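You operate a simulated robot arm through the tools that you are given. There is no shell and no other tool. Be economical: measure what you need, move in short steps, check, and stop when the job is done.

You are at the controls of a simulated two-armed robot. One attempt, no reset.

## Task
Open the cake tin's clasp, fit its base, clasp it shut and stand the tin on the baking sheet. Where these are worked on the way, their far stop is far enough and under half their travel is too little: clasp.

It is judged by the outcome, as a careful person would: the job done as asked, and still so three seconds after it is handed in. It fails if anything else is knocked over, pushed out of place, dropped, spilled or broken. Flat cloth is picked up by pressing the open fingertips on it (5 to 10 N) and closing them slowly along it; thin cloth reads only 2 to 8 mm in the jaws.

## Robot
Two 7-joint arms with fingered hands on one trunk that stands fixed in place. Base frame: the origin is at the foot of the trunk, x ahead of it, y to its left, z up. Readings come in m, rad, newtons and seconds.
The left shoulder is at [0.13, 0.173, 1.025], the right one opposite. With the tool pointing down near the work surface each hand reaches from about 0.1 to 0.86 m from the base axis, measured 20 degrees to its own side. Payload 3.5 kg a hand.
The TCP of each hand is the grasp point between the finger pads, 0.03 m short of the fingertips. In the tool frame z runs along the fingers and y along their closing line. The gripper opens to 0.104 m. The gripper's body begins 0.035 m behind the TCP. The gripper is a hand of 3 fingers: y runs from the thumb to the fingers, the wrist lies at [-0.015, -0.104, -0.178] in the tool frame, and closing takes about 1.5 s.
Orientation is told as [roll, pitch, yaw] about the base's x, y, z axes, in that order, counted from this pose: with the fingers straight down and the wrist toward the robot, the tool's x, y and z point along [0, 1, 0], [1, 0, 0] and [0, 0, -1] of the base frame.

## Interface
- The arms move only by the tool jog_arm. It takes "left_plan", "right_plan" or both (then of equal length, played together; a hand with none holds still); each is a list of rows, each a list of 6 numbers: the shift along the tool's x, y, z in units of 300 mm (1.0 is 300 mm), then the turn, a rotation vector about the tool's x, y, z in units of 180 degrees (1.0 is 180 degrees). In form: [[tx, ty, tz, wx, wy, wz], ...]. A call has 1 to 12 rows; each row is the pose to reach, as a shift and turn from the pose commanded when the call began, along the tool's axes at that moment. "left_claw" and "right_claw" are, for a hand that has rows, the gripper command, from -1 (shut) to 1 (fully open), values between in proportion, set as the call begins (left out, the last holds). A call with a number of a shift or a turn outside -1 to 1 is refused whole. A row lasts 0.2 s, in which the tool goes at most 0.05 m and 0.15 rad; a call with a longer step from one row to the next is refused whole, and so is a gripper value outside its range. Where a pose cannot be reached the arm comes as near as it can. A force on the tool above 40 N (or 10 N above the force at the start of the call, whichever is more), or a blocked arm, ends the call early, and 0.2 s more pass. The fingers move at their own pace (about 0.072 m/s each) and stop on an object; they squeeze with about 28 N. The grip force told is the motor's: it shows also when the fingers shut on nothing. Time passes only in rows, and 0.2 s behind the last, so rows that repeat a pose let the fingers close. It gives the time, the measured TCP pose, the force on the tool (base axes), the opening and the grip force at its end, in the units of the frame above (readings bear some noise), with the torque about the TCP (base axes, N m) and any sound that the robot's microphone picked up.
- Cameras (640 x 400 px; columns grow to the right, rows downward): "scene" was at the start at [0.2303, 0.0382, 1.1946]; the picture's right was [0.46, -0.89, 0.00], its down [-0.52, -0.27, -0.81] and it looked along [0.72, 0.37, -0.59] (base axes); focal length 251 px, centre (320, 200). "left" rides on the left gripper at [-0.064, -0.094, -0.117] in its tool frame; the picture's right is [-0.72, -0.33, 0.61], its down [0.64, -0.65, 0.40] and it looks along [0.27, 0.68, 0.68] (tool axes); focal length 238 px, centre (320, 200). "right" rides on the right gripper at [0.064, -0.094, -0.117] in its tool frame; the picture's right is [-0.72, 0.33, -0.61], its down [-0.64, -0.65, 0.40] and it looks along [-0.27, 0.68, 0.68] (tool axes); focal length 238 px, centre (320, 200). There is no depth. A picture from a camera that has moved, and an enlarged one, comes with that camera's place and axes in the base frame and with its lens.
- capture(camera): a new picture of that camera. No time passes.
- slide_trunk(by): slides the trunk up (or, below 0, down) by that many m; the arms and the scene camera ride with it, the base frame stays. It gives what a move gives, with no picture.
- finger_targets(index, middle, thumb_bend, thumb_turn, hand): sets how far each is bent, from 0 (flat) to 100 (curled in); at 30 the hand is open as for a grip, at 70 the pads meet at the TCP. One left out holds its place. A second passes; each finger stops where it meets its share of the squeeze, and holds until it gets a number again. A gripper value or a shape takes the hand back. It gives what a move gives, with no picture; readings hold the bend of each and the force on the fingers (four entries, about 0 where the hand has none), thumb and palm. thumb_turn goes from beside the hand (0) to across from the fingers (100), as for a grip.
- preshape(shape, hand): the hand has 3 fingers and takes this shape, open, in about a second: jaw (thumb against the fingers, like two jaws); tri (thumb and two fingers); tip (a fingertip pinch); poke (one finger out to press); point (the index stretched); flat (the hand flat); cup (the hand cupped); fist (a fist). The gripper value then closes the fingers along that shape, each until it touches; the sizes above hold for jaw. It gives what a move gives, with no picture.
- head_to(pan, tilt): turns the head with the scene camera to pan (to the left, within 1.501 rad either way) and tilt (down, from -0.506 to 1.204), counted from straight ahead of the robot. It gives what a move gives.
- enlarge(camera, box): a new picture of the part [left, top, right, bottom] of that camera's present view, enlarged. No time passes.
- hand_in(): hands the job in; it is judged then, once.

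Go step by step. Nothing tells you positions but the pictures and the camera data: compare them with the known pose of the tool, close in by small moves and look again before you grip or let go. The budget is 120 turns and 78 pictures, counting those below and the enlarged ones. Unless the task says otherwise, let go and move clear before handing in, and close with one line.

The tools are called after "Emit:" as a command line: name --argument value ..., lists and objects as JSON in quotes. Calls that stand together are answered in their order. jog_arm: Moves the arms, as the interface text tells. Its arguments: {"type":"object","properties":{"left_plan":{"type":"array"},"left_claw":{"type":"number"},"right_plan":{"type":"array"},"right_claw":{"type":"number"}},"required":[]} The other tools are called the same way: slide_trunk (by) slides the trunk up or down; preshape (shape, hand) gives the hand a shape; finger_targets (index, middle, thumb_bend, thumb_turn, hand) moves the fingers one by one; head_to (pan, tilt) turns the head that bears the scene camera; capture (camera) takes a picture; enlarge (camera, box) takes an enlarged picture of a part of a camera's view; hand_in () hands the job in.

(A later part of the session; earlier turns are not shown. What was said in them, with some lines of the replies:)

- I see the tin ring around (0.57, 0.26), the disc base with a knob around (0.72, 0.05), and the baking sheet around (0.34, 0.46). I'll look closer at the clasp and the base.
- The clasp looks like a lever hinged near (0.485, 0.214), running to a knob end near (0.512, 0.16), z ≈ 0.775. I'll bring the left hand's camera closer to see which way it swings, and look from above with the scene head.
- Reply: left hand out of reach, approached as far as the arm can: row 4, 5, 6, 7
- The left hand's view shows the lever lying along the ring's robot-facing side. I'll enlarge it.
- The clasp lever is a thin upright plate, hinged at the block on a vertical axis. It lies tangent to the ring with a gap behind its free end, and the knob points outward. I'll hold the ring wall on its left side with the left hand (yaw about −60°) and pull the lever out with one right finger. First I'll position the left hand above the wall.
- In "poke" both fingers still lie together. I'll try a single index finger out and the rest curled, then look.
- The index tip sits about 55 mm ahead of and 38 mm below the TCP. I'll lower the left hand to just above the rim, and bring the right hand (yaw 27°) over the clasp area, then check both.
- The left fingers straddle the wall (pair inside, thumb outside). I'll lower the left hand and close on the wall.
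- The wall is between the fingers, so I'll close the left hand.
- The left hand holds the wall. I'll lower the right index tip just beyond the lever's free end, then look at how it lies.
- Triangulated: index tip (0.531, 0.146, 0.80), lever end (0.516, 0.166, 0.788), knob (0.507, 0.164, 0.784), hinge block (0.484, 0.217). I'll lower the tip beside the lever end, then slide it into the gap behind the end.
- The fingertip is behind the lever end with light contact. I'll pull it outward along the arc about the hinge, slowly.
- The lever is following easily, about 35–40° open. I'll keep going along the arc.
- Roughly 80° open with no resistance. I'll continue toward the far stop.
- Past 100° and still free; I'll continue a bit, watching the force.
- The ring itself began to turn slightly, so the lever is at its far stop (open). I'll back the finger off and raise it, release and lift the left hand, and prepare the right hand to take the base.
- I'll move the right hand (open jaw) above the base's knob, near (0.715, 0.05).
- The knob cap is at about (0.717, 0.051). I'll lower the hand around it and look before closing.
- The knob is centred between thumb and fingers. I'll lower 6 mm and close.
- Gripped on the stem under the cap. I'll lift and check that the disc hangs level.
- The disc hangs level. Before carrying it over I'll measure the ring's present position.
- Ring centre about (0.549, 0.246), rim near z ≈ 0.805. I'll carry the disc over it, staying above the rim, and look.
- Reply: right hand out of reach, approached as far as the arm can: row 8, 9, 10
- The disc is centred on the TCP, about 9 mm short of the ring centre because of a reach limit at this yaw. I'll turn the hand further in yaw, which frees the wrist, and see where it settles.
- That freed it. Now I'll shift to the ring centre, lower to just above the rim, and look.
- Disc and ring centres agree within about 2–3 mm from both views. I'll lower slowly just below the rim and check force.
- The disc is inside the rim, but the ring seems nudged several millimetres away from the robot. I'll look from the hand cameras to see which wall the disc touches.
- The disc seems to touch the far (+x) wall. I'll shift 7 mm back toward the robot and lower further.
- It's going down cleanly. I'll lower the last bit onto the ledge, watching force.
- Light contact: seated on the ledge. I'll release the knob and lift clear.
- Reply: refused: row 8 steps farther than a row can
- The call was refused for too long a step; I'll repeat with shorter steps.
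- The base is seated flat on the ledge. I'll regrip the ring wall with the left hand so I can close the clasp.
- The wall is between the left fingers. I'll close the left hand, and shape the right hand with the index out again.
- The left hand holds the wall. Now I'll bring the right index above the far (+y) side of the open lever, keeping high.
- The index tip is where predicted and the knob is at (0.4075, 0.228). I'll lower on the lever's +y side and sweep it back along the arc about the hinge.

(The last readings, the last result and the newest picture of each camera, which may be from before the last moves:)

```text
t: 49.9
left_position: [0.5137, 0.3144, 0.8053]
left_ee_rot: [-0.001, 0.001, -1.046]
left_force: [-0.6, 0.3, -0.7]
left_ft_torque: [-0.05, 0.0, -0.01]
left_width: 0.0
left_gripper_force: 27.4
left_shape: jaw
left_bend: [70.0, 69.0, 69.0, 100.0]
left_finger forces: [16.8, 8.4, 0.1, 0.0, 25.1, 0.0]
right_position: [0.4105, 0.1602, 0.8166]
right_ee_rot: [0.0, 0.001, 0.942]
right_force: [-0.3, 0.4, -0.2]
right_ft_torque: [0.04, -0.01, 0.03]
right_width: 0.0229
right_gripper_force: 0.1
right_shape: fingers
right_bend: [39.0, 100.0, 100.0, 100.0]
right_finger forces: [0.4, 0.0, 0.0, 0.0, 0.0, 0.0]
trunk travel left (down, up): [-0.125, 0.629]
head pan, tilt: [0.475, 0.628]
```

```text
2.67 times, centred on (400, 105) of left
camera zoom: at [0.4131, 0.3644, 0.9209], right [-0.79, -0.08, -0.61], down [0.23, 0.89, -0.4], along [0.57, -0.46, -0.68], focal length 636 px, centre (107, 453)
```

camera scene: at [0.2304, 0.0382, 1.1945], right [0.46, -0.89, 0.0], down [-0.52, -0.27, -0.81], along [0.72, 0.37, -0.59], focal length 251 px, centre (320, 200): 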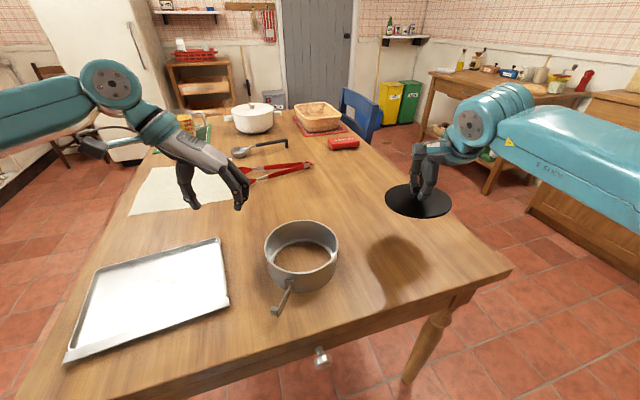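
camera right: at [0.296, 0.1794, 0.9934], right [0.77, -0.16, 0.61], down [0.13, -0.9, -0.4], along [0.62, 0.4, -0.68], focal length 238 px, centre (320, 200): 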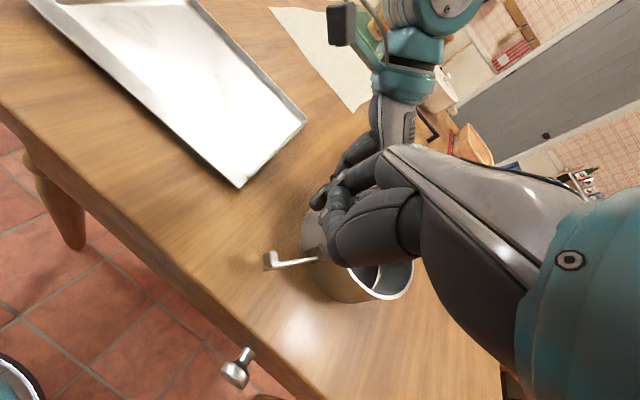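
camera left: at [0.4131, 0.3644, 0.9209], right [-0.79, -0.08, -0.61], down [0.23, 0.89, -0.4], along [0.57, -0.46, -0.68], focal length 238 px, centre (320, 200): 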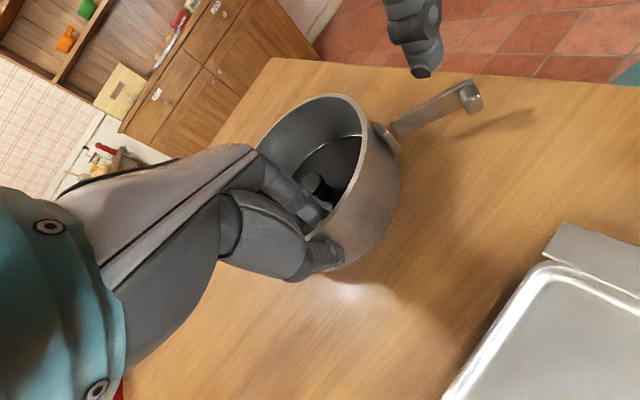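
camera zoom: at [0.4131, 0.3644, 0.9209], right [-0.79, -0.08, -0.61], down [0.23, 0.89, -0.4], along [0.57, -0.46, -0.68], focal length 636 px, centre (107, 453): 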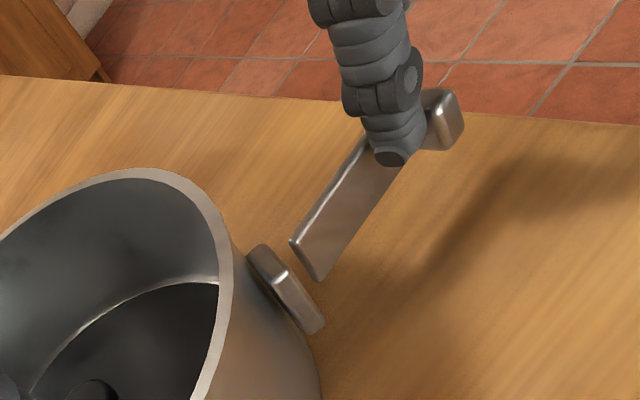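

The lever follows. I'll continue the arc toward closed.

Emit:
jog_arm --right_plan '[[-0.025, -0.004, 0, 0, 0, 0], [-0.049, -0.007, 0, 0, 0, 0], [-0.074, -0.003, 0, 0, 0, 0], [-0.098, 0.004, 0, 0, 0, 0], [-0.115, 0.013, 0, 0, 0, 0], [-0.115, 0.013, 0, 0, 0, 0]]'

Emit:
enlarge --camera "left" --box '[290, 30, 470, 160]'

```text
t: 51.3
left_position: [0.5154, 0.3139, 0.8058]
left_ee_rot: [0.0, 0.0, -1.047]
left_force: [-0.5, 0.5, -0.8]
left_ft_torque: [0.0, -0.02, 0.01]
left_width: 0.0002
left_gripper_force: 27.7
left_shape: jaw
left_bend: [70.0, 69.0, 69.0, 100.0]
left_finger forces: [16.9, 8.4, 0.0, 0.0, 25.0, 0.1]
right_position: [0.4399, 0.1429, 0.8167]
right_ee_rot: [0.001, 0.001, 0.941]
right_force: [-0.6, 0.1, -0.9]
right_ft_torque: [-0.02, 0.02, -0.01]
right_width: 0.0228
right_gripper_force: 0.6
right_shape: fingers
right_bend: [39.0, 100.0, 100.0, 100.0]
right_finger forces: [0.7, 0.0, 0.0, 0.0, 0.0, 0.0]
trunk travel left (down, up): [-0.125, 0.629]
head pan, tilt: [0.475, 0.628]
```

```text
3.08 times, centred on (380, 95) of left
camera zoom: at [0.4131, 0.3644, 0.9209], right [-0.79, -0.08, -0.61], down [0.23, 0.89, -0.4], along [0.57, -0.46, -0.68], focal length 733 px, centre (135, 523)
```

zoom: 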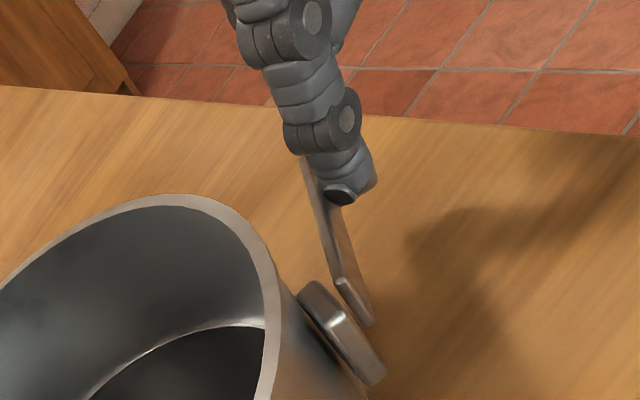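

Emit:
jog_arm --right_plan '[[-0.014, 0.012, 0, 0, 0, 0], [-0.028, 0.024, 0, 0, 0, 0], [-0.042, 0.037, 0, 0, 0, 0], [-0.042, 0.037, 0, 0, 0, 0]]'

Emit:
enlarge --camera "left" --box '[290, 30, 470, 160]'

```text
t: 52.3
left_position: [0.514, 0.3138, 0.8058]
left_ee_rot: [0.0, -0.001, -1.045]
left_force: [0.3, 1.1, 0.1]
left_ft_torque: [0.0, -0.05, 0.02]
left_width: 0.0
left_gripper_force: 28.0
left_shape: jaw
left_bend: [70.0, 69.0, 69.0, 100.0]
left_finger forces: [17.3, 7.8, 0.1, 0.0, 25.7, 0.0]
right_position: [0.4568, 0.1441, 0.8155]
right_ee_rot: [0.0, -0.001, 0.942]
right_force: [-2.4, -0.9, 0.3]
right_ft_torque: [-0.03, 0.0, 0.01]
right_width: 0.0224
right_gripper_force: 1.6
right_shape: fingers
right_bend: [39.0, 100.0, 100.0, 100.0]
right_finger forces: [2.2, 0.1, 0.0, 0.0, 0.0, 0.1]
trunk travel left (down, up): [-0.125, 0.629]
head pan, tilt: [0.475, 0.628]
```

```text
3.08 times, centred on (380, 95) of left
camera zoom: at [0.4131, 0.3645, 0.9209], right [-0.79, -0.08, -0.61], down [0.23, 0.89, -0.4], along [0.58, -0.46, -0.68], focal length 733 px, centre (135, 523)
```

zoom: 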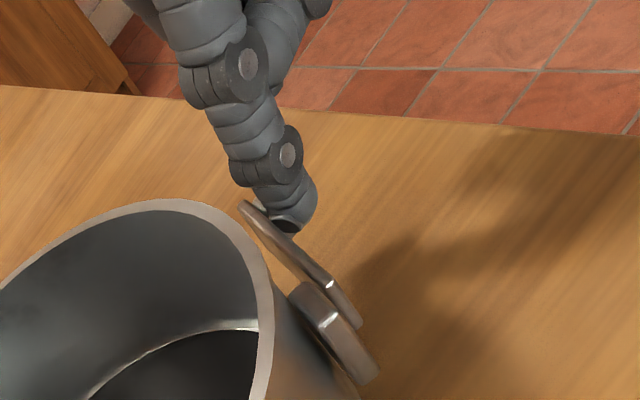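

The lever is parallel to its block again and force is rising (about 2.5 N). I'll push a few mm more to make sure it is at its closed stop.

Emit:
jog_arm --right_plan '[[-0.006, 0.008, 0, 0, 0, 0], [-0.012, 0.016, 0, 0, 0, 0], [-0.012, 0.016, 0, 0, 0, 0]]'

Emit:
enlarge --camera "left" --box '[290, 30, 470, 160]'

```text
t: 53.1
left_position: [0.514, 0.3146, 0.8054]
left_ee_rot: [-0.001, 0.0, -1.047]
left_force: [1.3, 1.4, 0.8]
left_ft_torque: [0.0, -0.06, 0.05]
left_width: 0.0
left_gripper_force: 27.6
left_shape: jaw
left_bend: [70.0, 70.0, 69.0, 100.0]
left_finger forces: [18.8, 6.9, 0.0, 0.0, 26.8, 0.1]
right_position: [0.4623, 0.1464, 0.8165]
right_ee_rot: [0.001, 0.0, 0.944]
right_force: [-1.5, -2.4, 1.5]
right_ft_torque: [0.01, 0.02, 0.02]
right_width: 0.022
right_gripper_force: 1.2
right_shape: fingers
right_bend: [39.0, 100.0, 99.0, 100.0]
right_finger forces: [3.0, 0.0, 0.0, 0.0, 0.0, 0.1]
trunk travel left (down, up): [-0.125, 0.629]
head pan, tilt: [0.475, 0.628]
```

```text
3.08 times, centred on (380, 95) of left
camera zoom: at [0.4131, 0.3644, 0.9209], right [-0.79, -0.08, -0.61], down [0.23, 0.89, -0.4], along [0.57, -0.46, -0.68], focal length 733 px, centre (135, 523)
```

zoom: 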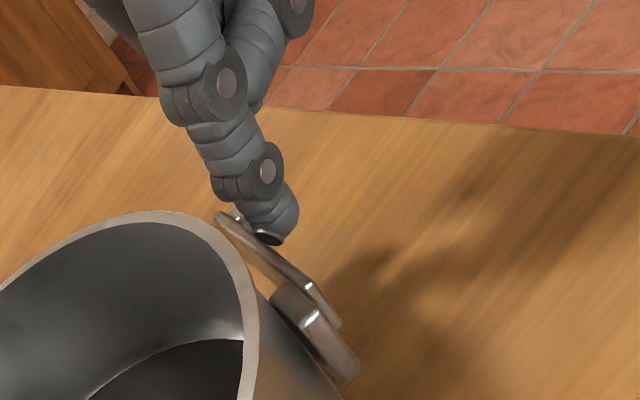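

Now the ring turns with the lever, so the clasp is at its closed stop. I'll back the right finger off, raise it and move it clear to the right.

Emit:
jog_arm --right_plan '[[0.01, -0.04, 0, 0, 0, 0], [0.02, -0.1, 0, 0, 0, 0], [0.02, -0.12, -0.1, 0, 0, 0], [0.0, -0.14, -0.22, 0, 0, 0], [-0.08, -0.16, -0.36, 0, 0, 0], [-0.18, -0.2, -0.46, 0, 0, 0], [-0.28, -0.26, -0.52, 0, 0, 0], [-0.4, -0.3, -0.54, 0, 0, 0]]'

Emit:
jog_arm --left_plan '[[0, 0, -0.02, 0, 0, 0], [0, 0, -0.04, 0, 0, 0], [0, 0, -0.07, 0, 0, 0], [0, 0, -0.1, 0, 0, 0], [0, 0, -0.1, 0, 0, 0]]'

Emit:
capture --camera "scene"

```text
t: 54.9
left_position: [0.5138, 0.3132, 0.8052]
left_ee_rot: [-0.001, 0.0, -1.046]
left_force: [1.2, -0.9, -0.4]
left_ft_torque: [-0.01, -0.03, 0.03]
left_width: 0.0
left_gripper_force: 27.8
left_shape: jaw
left_bend: [70.0, 70.0, 69.0, 100.0]
left_finger forces: [19.0, 7.8, 0.1, 0.0, 26.0, 0.0]
right_position: [0.5055, 0.0026, 0.9767]
right_ee_rot: [0.001, -0.001, 0.942]
right_force: [0.5, -0.4, -0.2]
right_ft_torque: [0.02, -0.02, -0.03]
right_width: 0.0226
right_gripper_force: 0.0
right_shape: fingers
right_bend: [39.0, 100.0, 99.0, 100.0]
right_finger forces: [0.0, 0.1, 0.1, 0.1, 0.1, 0.0]
trunk travel left (down, up): [-0.125, 0.629]
head pan, tilt: [0.475, 0.628]
```

```text
t: 56.1
left_position: [0.5141, 0.3135, 0.8347]
left_ee_rot: [0.0, -0.001, -1.048]
left_force: [0.4, -0.9, -2.5]
left_ft_torque: [0.06, 0.04, 0.03]
left_width: 0.0
left_gripper_force: 28.2
left_shape: jaw
left_bend: [70.0, 70.0, 69.0, 100.0]
left_finger forces: [18.5, 9.1, 0.0, 0.0, 26.9, 0.0]
right_position: [0.5062, 0.0013, 0.978]
right_ee_rot: [0.0, -0.001, 0.941]
right_force: [0.2, -0.1, 0.9]
right_ft_torque: [0.0, 0.01, 0.01]
right_width: 0.0224
right_gripper_force: 0.0
right_shape: fingers
right_bend: [39.0, 100.0, 99.0, 100.0]
right_finger forces: [0.1, 0.0, 0.0, 0.0, 0.0, 0.0]
trunk travel left (down, up): [-0.125, 0.629]
head pan, tilt: [0.475, 0.628]
```

```text
13 pictures are left
camera scene: at [0.2304, 0.0382, 1.1945], right [0.46, -0.89, 0.0], down [-0.52, -0.27, -0.81], along [0.72, 0.37, -0.59], focal length 251 px, centre (320, 200)
```

scene: 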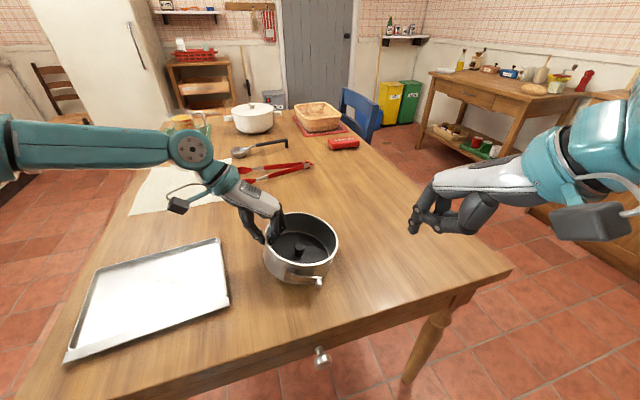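

Emit:
enlarge --camera "scene" --box '[220, 190, 370, 310]'

```text
3.33 times, centred on (295, 250) of scene
camera zoom: at [0.2304, 0.0382, 1.1945], right [0.46, -0.89, 0.0], down [-0.52, -0.27, -0.81], along [0.72, 0.37, -0.59], focal length 837 px, centre (403, 33)
```

zoom: 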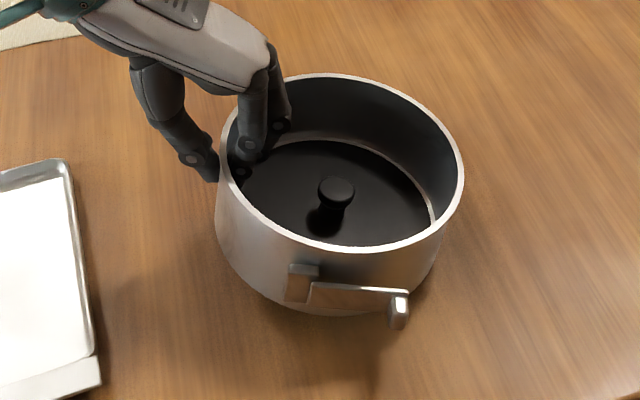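

The tin is up with the base inside and the clasp shut. It tilts slightly in the grip but is stable. I'll raise it a bit more and carry it slowly over the sheet.

Emit:
jog_arm --left_plan '[[0, 0, -0.06, 0, 0, 0], [0, 0, -0.12, 0, 0, 0], [-0.01, -0.08, -0.15, 0, 0, 0], [-0.03, -0.18, -0.15, 0, 0, 0], [-0.05, -0.29, -0.15, 0, 0, 0], [-0.07, -0.4, -0.15, 0, 0, 0], [-0.09, -0.51, -0.15, 0, 0, 0], [-0.11, -0.62, -0.15, 0, 0, 0], [-0.125, -0.73, -0.15, 0, 0, 0], [-0.14, -0.83, -0.15, 0, 0, 0], [-0.157, -0.928, -0.15, 0, 0, 0], [-0.157, -0.928, -0.15, 0, 0, 0]]'

Emit:
capture --camera "scene"

Emit:
capture --camera "left"

```text
t: 58.7
left_position: [0.3341, 0.5327, 0.8797]
left_ee_rot: [0.0, 0.001, -1.047]
left_force: [-0.6, -0.5, -2.2]
left_ft_torque: [0.17, 0.06, 0.04]
left_width: 0.0003
left_gripper_force: 28.0
left_shape: jaw
left_bend: [70.0, 69.0, 70.0, 100.0]
left_finger forces: [20.0, 9.6, 0.0, 0.1, 28.7, 0.1]
right_position: [0.5063, 0.0031, 0.9766]
right_ee_rot: [0.0, 0.0, 0.941]
right_force: [-0.6, -0.2, -1.1]
right_ft_torque: [0.0, 0.0, 0.01]
right_width: 0.0222
right_gripper_force: 0.2
right_shape: fingers
right_bend: [39.0, 100.0, 99.0, 100.0]
right_finger forces: [0.0, 0.0, 0.0, 0.0, 0.0, 0.0]
trunk travel left (down, up): [-0.125, 0.629]
head pan, tilt: [0.475, 0.628]
```

```text
11 pictures are left
camera scene: at [0.2303, 0.0385, 1.1945], right [0.46, -0.89, 0.0], down [-0.52, -0.27, -0.81], along [0.72, 0.37, -0.59], focal length 251 px, centre (320, 200)
```

scene: 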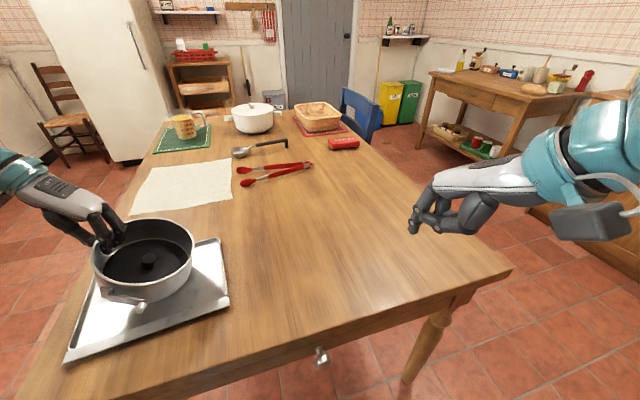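

```text
10 pictures are left
camera left: at [0.2328, 0.5831, 0.9953], right [-0.79, -0.08, -0.61], down [0.23, 0.89, -0.4], along [0.57, -0.46, -0.68], focal length 238 px, centre (320, 200)
```

left: 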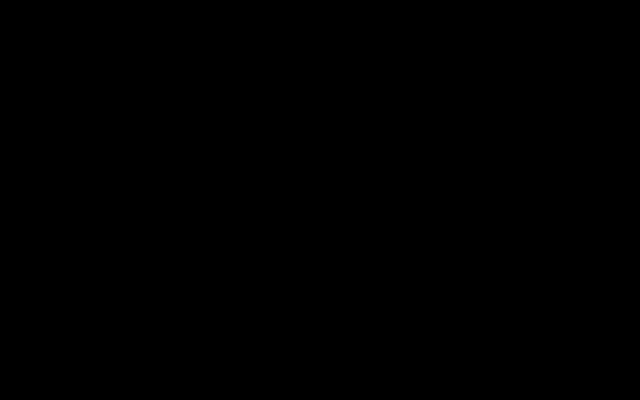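

The tin is over the sheet; the left camera is black (blocked). I'll turn the head toward the sheet for a better view.

Emit:
head_to --pan 1.1 --tilt 0.75

Emit:
capture --camera "scene"

```text
t: 59.7
left_position: [0.3343, 0.5323, 0.8801]
left_ee_rot: [0.0, 0.001, -1.047]
left_force: [-0.3, -0.3, -2.3]
left_ft_torque: [0.17, 0.04, 0.01]
left_width: 0.0001
left_gripper_force: 28.0
left_shape: jaw
left_bend: [70.0, 69.0, 70.0, 100.0]
left_finger forces: [20.2, 9.6, 0.1, 0.0, 28.7, 0.0]
right_position: [0.5067, 0.0022, 0.9773]
right_ee_rot: [0.0, -0.002, 0.941]
right_force: [-0.2, 0.2, 1.1]
right_ft_torque: [0.0, -0.01, 0.0]
right_width: 0.0223
right_gripper_force: 0.1
right_shape: fingers
right_bend: [39.0, 100.0, 99.0, 100.0]
right_finger forces: [0.0, 0.0, 0.0, 0.0, 0.1, 0.0]
trunk travel left (down, up): [-0.125, 0.629]
head pan, tilt: [1.1, 0.75]
```

```text
9 pictures are left
camera scene: at [0.1903, 0.0722, 1.1842], right [0.89, -0.45, 0.0], down [-0.31, -0.61, -0.73], along [0.33, 0.65, -0.68], focal length 251 px, centre (320, 200)
```

scene: 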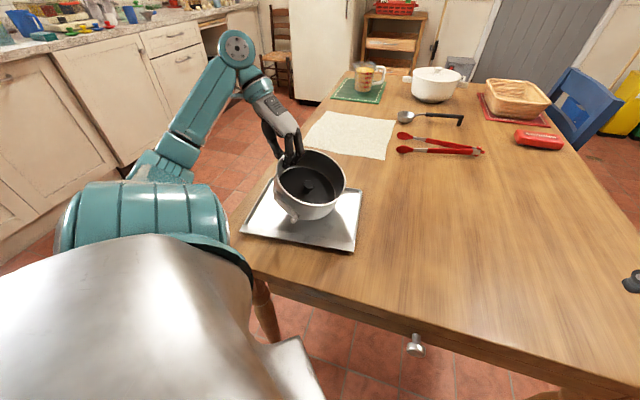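

Emit:
enlarge --camera "scene" --box '[225, 120, 385, 260]'

```text
2.86 times, centred on (305, 190) of scene
camera zoom: at [0.1903, 0.0722, 1.1842], right [0.89, -0.45, 0.0], down [-0.31, -0.61, -0.73], along [0.33, 0.65, -0.68], focal length 718 px, centre (363, 229)
```

zoom: 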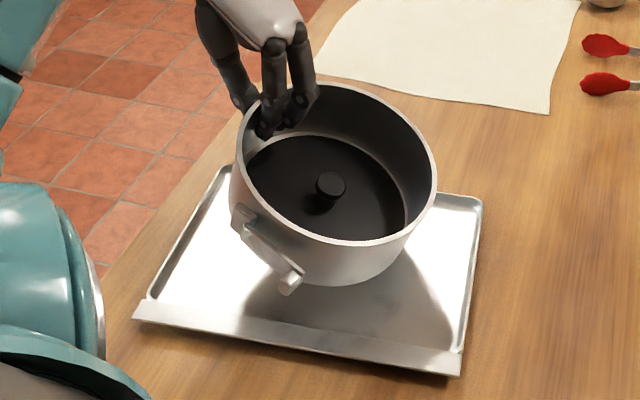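

The sheet's centre line and the tin's predicted centre agree within a couple of millimetres. I'll lower slowly until it nearly touches.

Emit:
jog_arm --left_plan '[[0, 0, 0.04, 0, 0, 0], [0, 0, 0.08, 0, 0, 0], [0, 0, 0.11, 0, 0, 0], [0, 0, 0.14, 0, 0, 0], [0, 0, 0.17, 0, 0, 0], [0, 0, 0.17, 0, 0, 0]]'

Emit:
enlarge --camera "scene" --box '[225, 120, 385, 260]'

```text
t: 61.1
left_position: [0.3339, 0.533, 0.8304]
left_ee_rot: [0.0, -0.001, -1.046]
left_force: [-0.2, 1.2, -0.3]
left_ft_torque: [-0.02, -0.02, -0.05]
left_width: 0.0001
left_gripper_force: 27.8
left_shape: jaw
left_bend: [70.0, 69.0, 70.0, 100.0]
left_finger forces: [16.4, 9.1, 0.0, 0.1, 26.1, 0.0]
right_position: [0.5063, 0.0028, 0.9772]
right_ee_rot: [-0.001, 0.0, 0.942]
right_force: [0.7, 0.1, -0.6]
right_ft_torque: [0.04, -0.02, 0.0]
right_width: 0.0221
right_gripper_force: 0.0
right_shape: fingers
right_bend: [39.0, 100.0, 99.0, 100.0]
right_finger forces: [0.0, 0.0, 0.0, 0.0, 0.0, 0.1]
trunk travel left (down, up): [-0.125, 0.629]
head pan, tilt: [1.1, 0.75]
```

```text
2.86 times, centred on (305, 190) of scene
camera zoom: at [0.1901, 0.0722, 1.1842], right [0.89, -0.45, 0.0], down [-0.31, -0.61, -0.73], along [0.33, 0.65, -0.68], focal length 718 px, centre (363, 229)
```

zoom: 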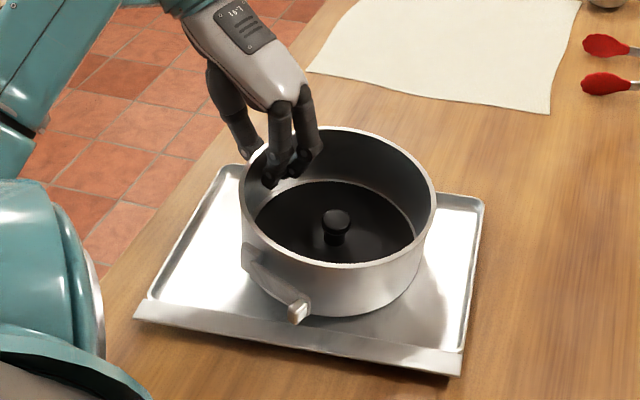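

The lower edge is touching the sheet just inside the near rim. I'll shift about 3.5 mm toward the near side, then lower until the tin is flat.

Emit:
jog_arm --left_plan '[[0, 0, -0.013, 0, 0, 0], [-0.011, 0.004, -0.013, 0, 0, 0], [-0.011, 0.004, 0.01, 0, 0, 0], [-0.011, 0.004, 0.025, 0, 0, 0], [-0.011, 0.004, 0.04, 0, 0, 0], [-0.011, 0.004, 0.053, 0, 0, 0], [-0.011, 0.004, 0.063, 0, 0, 0], [-0.011, 0.004, 0.063, 0, 0, 0]]'

Emit:
enlarge --camera "scene" --box '[225, 120, 385, 260]'

```text
t: 62.9
left_position: [0.3315, 0.5299, 0.8095]
left_ee_rot: [0.0, 0.001, -1.048]
left_force: [-0.3, 0.2, -0.6]
left_ft_torque: [-0.07, -0.01, 0.0]
left_width: 0.0004
left_gripper_force: 28.2
left_shape: jaw
left_bend: [70.0, 69.0, 70.0, 100.0]
left_finger forces: [17.4, 9.0, 0.0, 0.0, 27.1, 0.0]
right_position: [0.5048, 0.003, 0.9774]
right_ee_rot: [-0.001, 0.001, 0.943]
right_force: [0.2, 0.3, 0.0]
right_ft_torque: [0.02, -0.02, 0.02]
right_width: 0.0223
right_gripper_force: 0.0
right_shape: fingers
right_bend: [39.0, 100.0, 99.0, 100.0]
right_finger forces: [0.1, 0.0, 0.0, 0.0, 0.0, 0.0]
trunk travel left (down, up): [-0.125, 0.629]
head pan, tilt: [1.1, 0.75]
```

```text
2.86 times, centred on (305, 190) of scene
camera zoom: at [0.1901, 0.0722, 1.1842], right [0.89, -0.45, 0.0], down [-0.31, -0.61, -0.73], along [0.33, 0.65, -0.68], focal length 718 px, centre (363, 229)
```

zoom: 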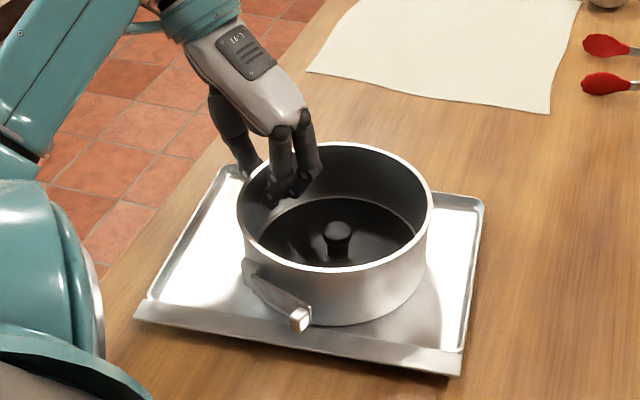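

Nearly flat; I'll go down a few more millimetres until there is upward force.

Emit:
jog_arm --left_plan '[[0, 0, 0.007, 0, 0, 0], [0, 0, 0.013, 0, 0, 0], [0, 0, 0.013, 0, 0, 0]]'

```text
t: 63.7
left_position: [0.3322, 0.5295, 0.8086]
left_ee_rot: [0.005, 0.002, -1.047]
left_force: [-0.2, 2.8, 13.4]
left_ft_torque: [-0.05, -0.02, -0.01]
left_width: 0.0003
left_gripper_force: 27.8
left_shape: jaw
left_bend: [70.0, 69.0, 70.0, 100.0]
left_finger forces: [19.0, 9.6, 0.0, 0.0, 31.1, 0.0]
right_position: [0.506, 0.0017, 0.9787]
right_ee_rot: [0.0, -0.001, 0.943]
right_force: [-0.7, -0.1, -0.3]
right_ft_torque: [-0.03, -0.02, -0.02]
right_width: 0.0224
right_gripper_force: 0.0
right_shape: fingers
right_bend: [39.0, 100.0, 99.0, 100.0]
right_finger forces: [0.1, 0.0, 0.1, 0.0, 0.0, 0.0]
trunk travel left (down, up): [-0.125, 0.629]
head pan, tilt: [1.1, 0.75]
```

It's standing on the sheet (13 N upward). I'll ease off 2 mm, open the hand gently, and look.

Emit:
jog_arm --left_plan '[[0, 0, -0.008, 0, 0, 0], [0, 0, -0.008, 0, 0, 0]]'

Emit:
jog_arm --left_plan '[[0, 0, 0, 0, 0, 0], [0, 0, 0, 0, 0, 0], [0, 0, 0, 0, 0, 0], [0, 0, 0, 0, 0, 0], [0, 0, 0, 0, 0, 0]]' --left_claw 0.2

Emit:
enlarge --camera "scene" --box '[225, 120, 385, 260]'

```text
t: 64.3
left_position: [0.3316, 0.5286, 0.8087]
left_ee_rot: [-0.001, 0.0, -1.048]
left_force: [0.3, 0.5, 2.5]
left_ft_torque: [-0.07, -0.08, 0.04]
left_width: 0.0004
left_gripper_force: 27.9
left_shape: jaw
left_bend: [70.0, 69.0, 69.0, 100.0]
left_finger forces: [18.8, 9.5, 0.0, 0.0, 28.5, 0.1]
right_position: [0.5067, 0.003, 0.9766]
right_ee_rot: [0.0, -0.001, 0.943]
right_force: [0.3, 0.0, 0.1]
right_ft_torque: [-0.01, -0.01, 0.0]
right_width: 0.0223
right_gripper_force: 0.1
right_shape: fingers
right_bend: [39.0, 100.0, 99.0, 100.0]
right_finger forces: [0.1, 0.0, 0.0, 0.0, 0.0, 0.0]
trunk travel left (down, up): [-0.125, 0.629]
head pan, tilt: [1.1, 0.75]
```

```text
t: 65.5
left_position: [0.3319, 0.5295, 0.8089]
left_ee_rot: [0.0, 0.0, -1.049]
left_force: [0.1, 0.6, 0.3]
left_ft_torque: [0.01, 0.02, -0.02]
left_width: 0.062
left_gripper_force: 0.1
left_shape: jaw
left_bend: [29.0, 41.0, 65.0, 100.0]
left_finger forces: [0.0, 0.0, 0.0, 0.0, 0.0, 0.1]
right_position: [0.5068, 0.0016, 0.9775]
right_ee_rot: [0.0, -0.001, 0.943]
right_force: [-0.3, 0.3, 0.0]
right_ft_torque: [0.02, 0.01, 0.01]
right_width: 0.0224
right_gripper_force: 0.0
right_shape: fingers
right_bend: [39.0, 100.0, 99.0, 100.0]
right_finger forces: [0.0, 0.1, 0.1, 0.0, 0.1, 0.0]
trunk travel left (down, up): [-0.125, 0.629]
head pan, tilt: [1.1, 0.75]
```

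```text
2.86 times, centred on (305, 190) of scene
camera zoom: at [0.1901, 0.072, 1.1842], right [0.89, -0.45, 0.0], down [-0.31, -0.61, -0.73], along [0.33, 0.65, -0.68], focal length 718 px, centre (363, 229)
```

zoom: 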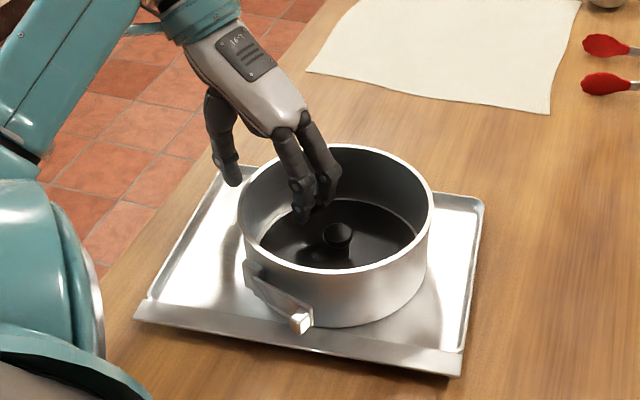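

The tin stands level and didn't move on release. I'll raise the left hand straight up and clear, then check once more.

Emit:
jog_arm --left_plan '[[0, 0, -0.05, 0, 0, 0], [0, 0, -0.12, 0, 0, 0], [0, 0, -0.22, 0, 0, 0], [0, 0, -0.33, 0, 0, 0], [0, -0.05, -0.43, 0, 0, 0], [0, -0.1, -0.48, 0, 0, 0]]'

Emit:
enlarge --camera "scene" --box '[225, 120, 385, 260]'

```text
t: 66.9
left_position: [0.3163, 0.5538, 0.9549]
left_ee_rot: [0.001, -0.001, -1.047]
left_force: [-1.1, 0.1, -0.3]
left_ft_torque: [-0.02, 0.0, -0.02]
left_width: 0.0621
left_gripper_force: 0.0
left_shape: jaw
left_bend: [29.0, 41.0, 65.0, 100.0]
left_finger forces: [0.0, 0.0, 0.1, 0.0, 0.0, 0.1]
right_position: [0.5046, 0.0032, 0.9775]
right_ee_rot: [-0.001, 0.0, 0.942]
right_force: [-0.3, 0.0, 0.7]
right_ft_torque: [0.0, 0.0, -0.02]
right_width: 0.0224
right_gripper_force: 0.0
right_shape: fingers
right_bend: [39.0, 100.0, 99.0, 100.0]
right_finger forces: [0.0, 0.1, 0.0, 0.0, 0.1, 0.0]
trunk travel left (down, up): [-0.125, 0.629]
head pan, tilt: [1.1, 0.75]
```

```text
2.86 times, centred on (305, 190) of scene
camera zoom: at [0.19, 0.072, 1.1842], right [0.89, -0.45, 0.0], down [-0.31, -0.61, -0.73], along [0.33, 0.65, -0.68], focal length 718 px, centre (363, 229)
```

zoom: 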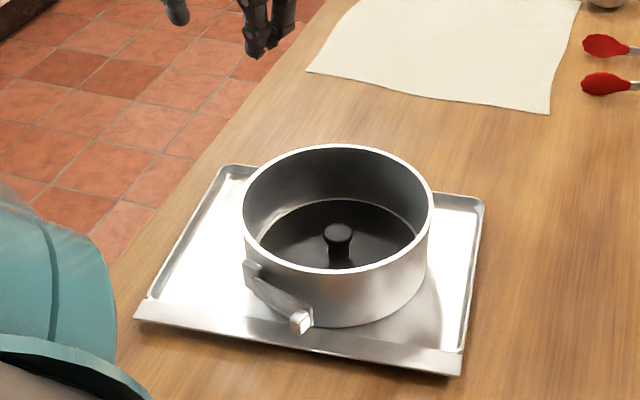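

The tin stands level on the sheet with the base seated and the clasp shut, and both hands are clear. I'm handing in.

Emit:
hand_in

```text
The job is handed in.
```

I opened the clasp to its far stop, seated the base in the ring, closed the clasp to its stop and stood the tin level on the baking sheet; nothing else was disturbed.
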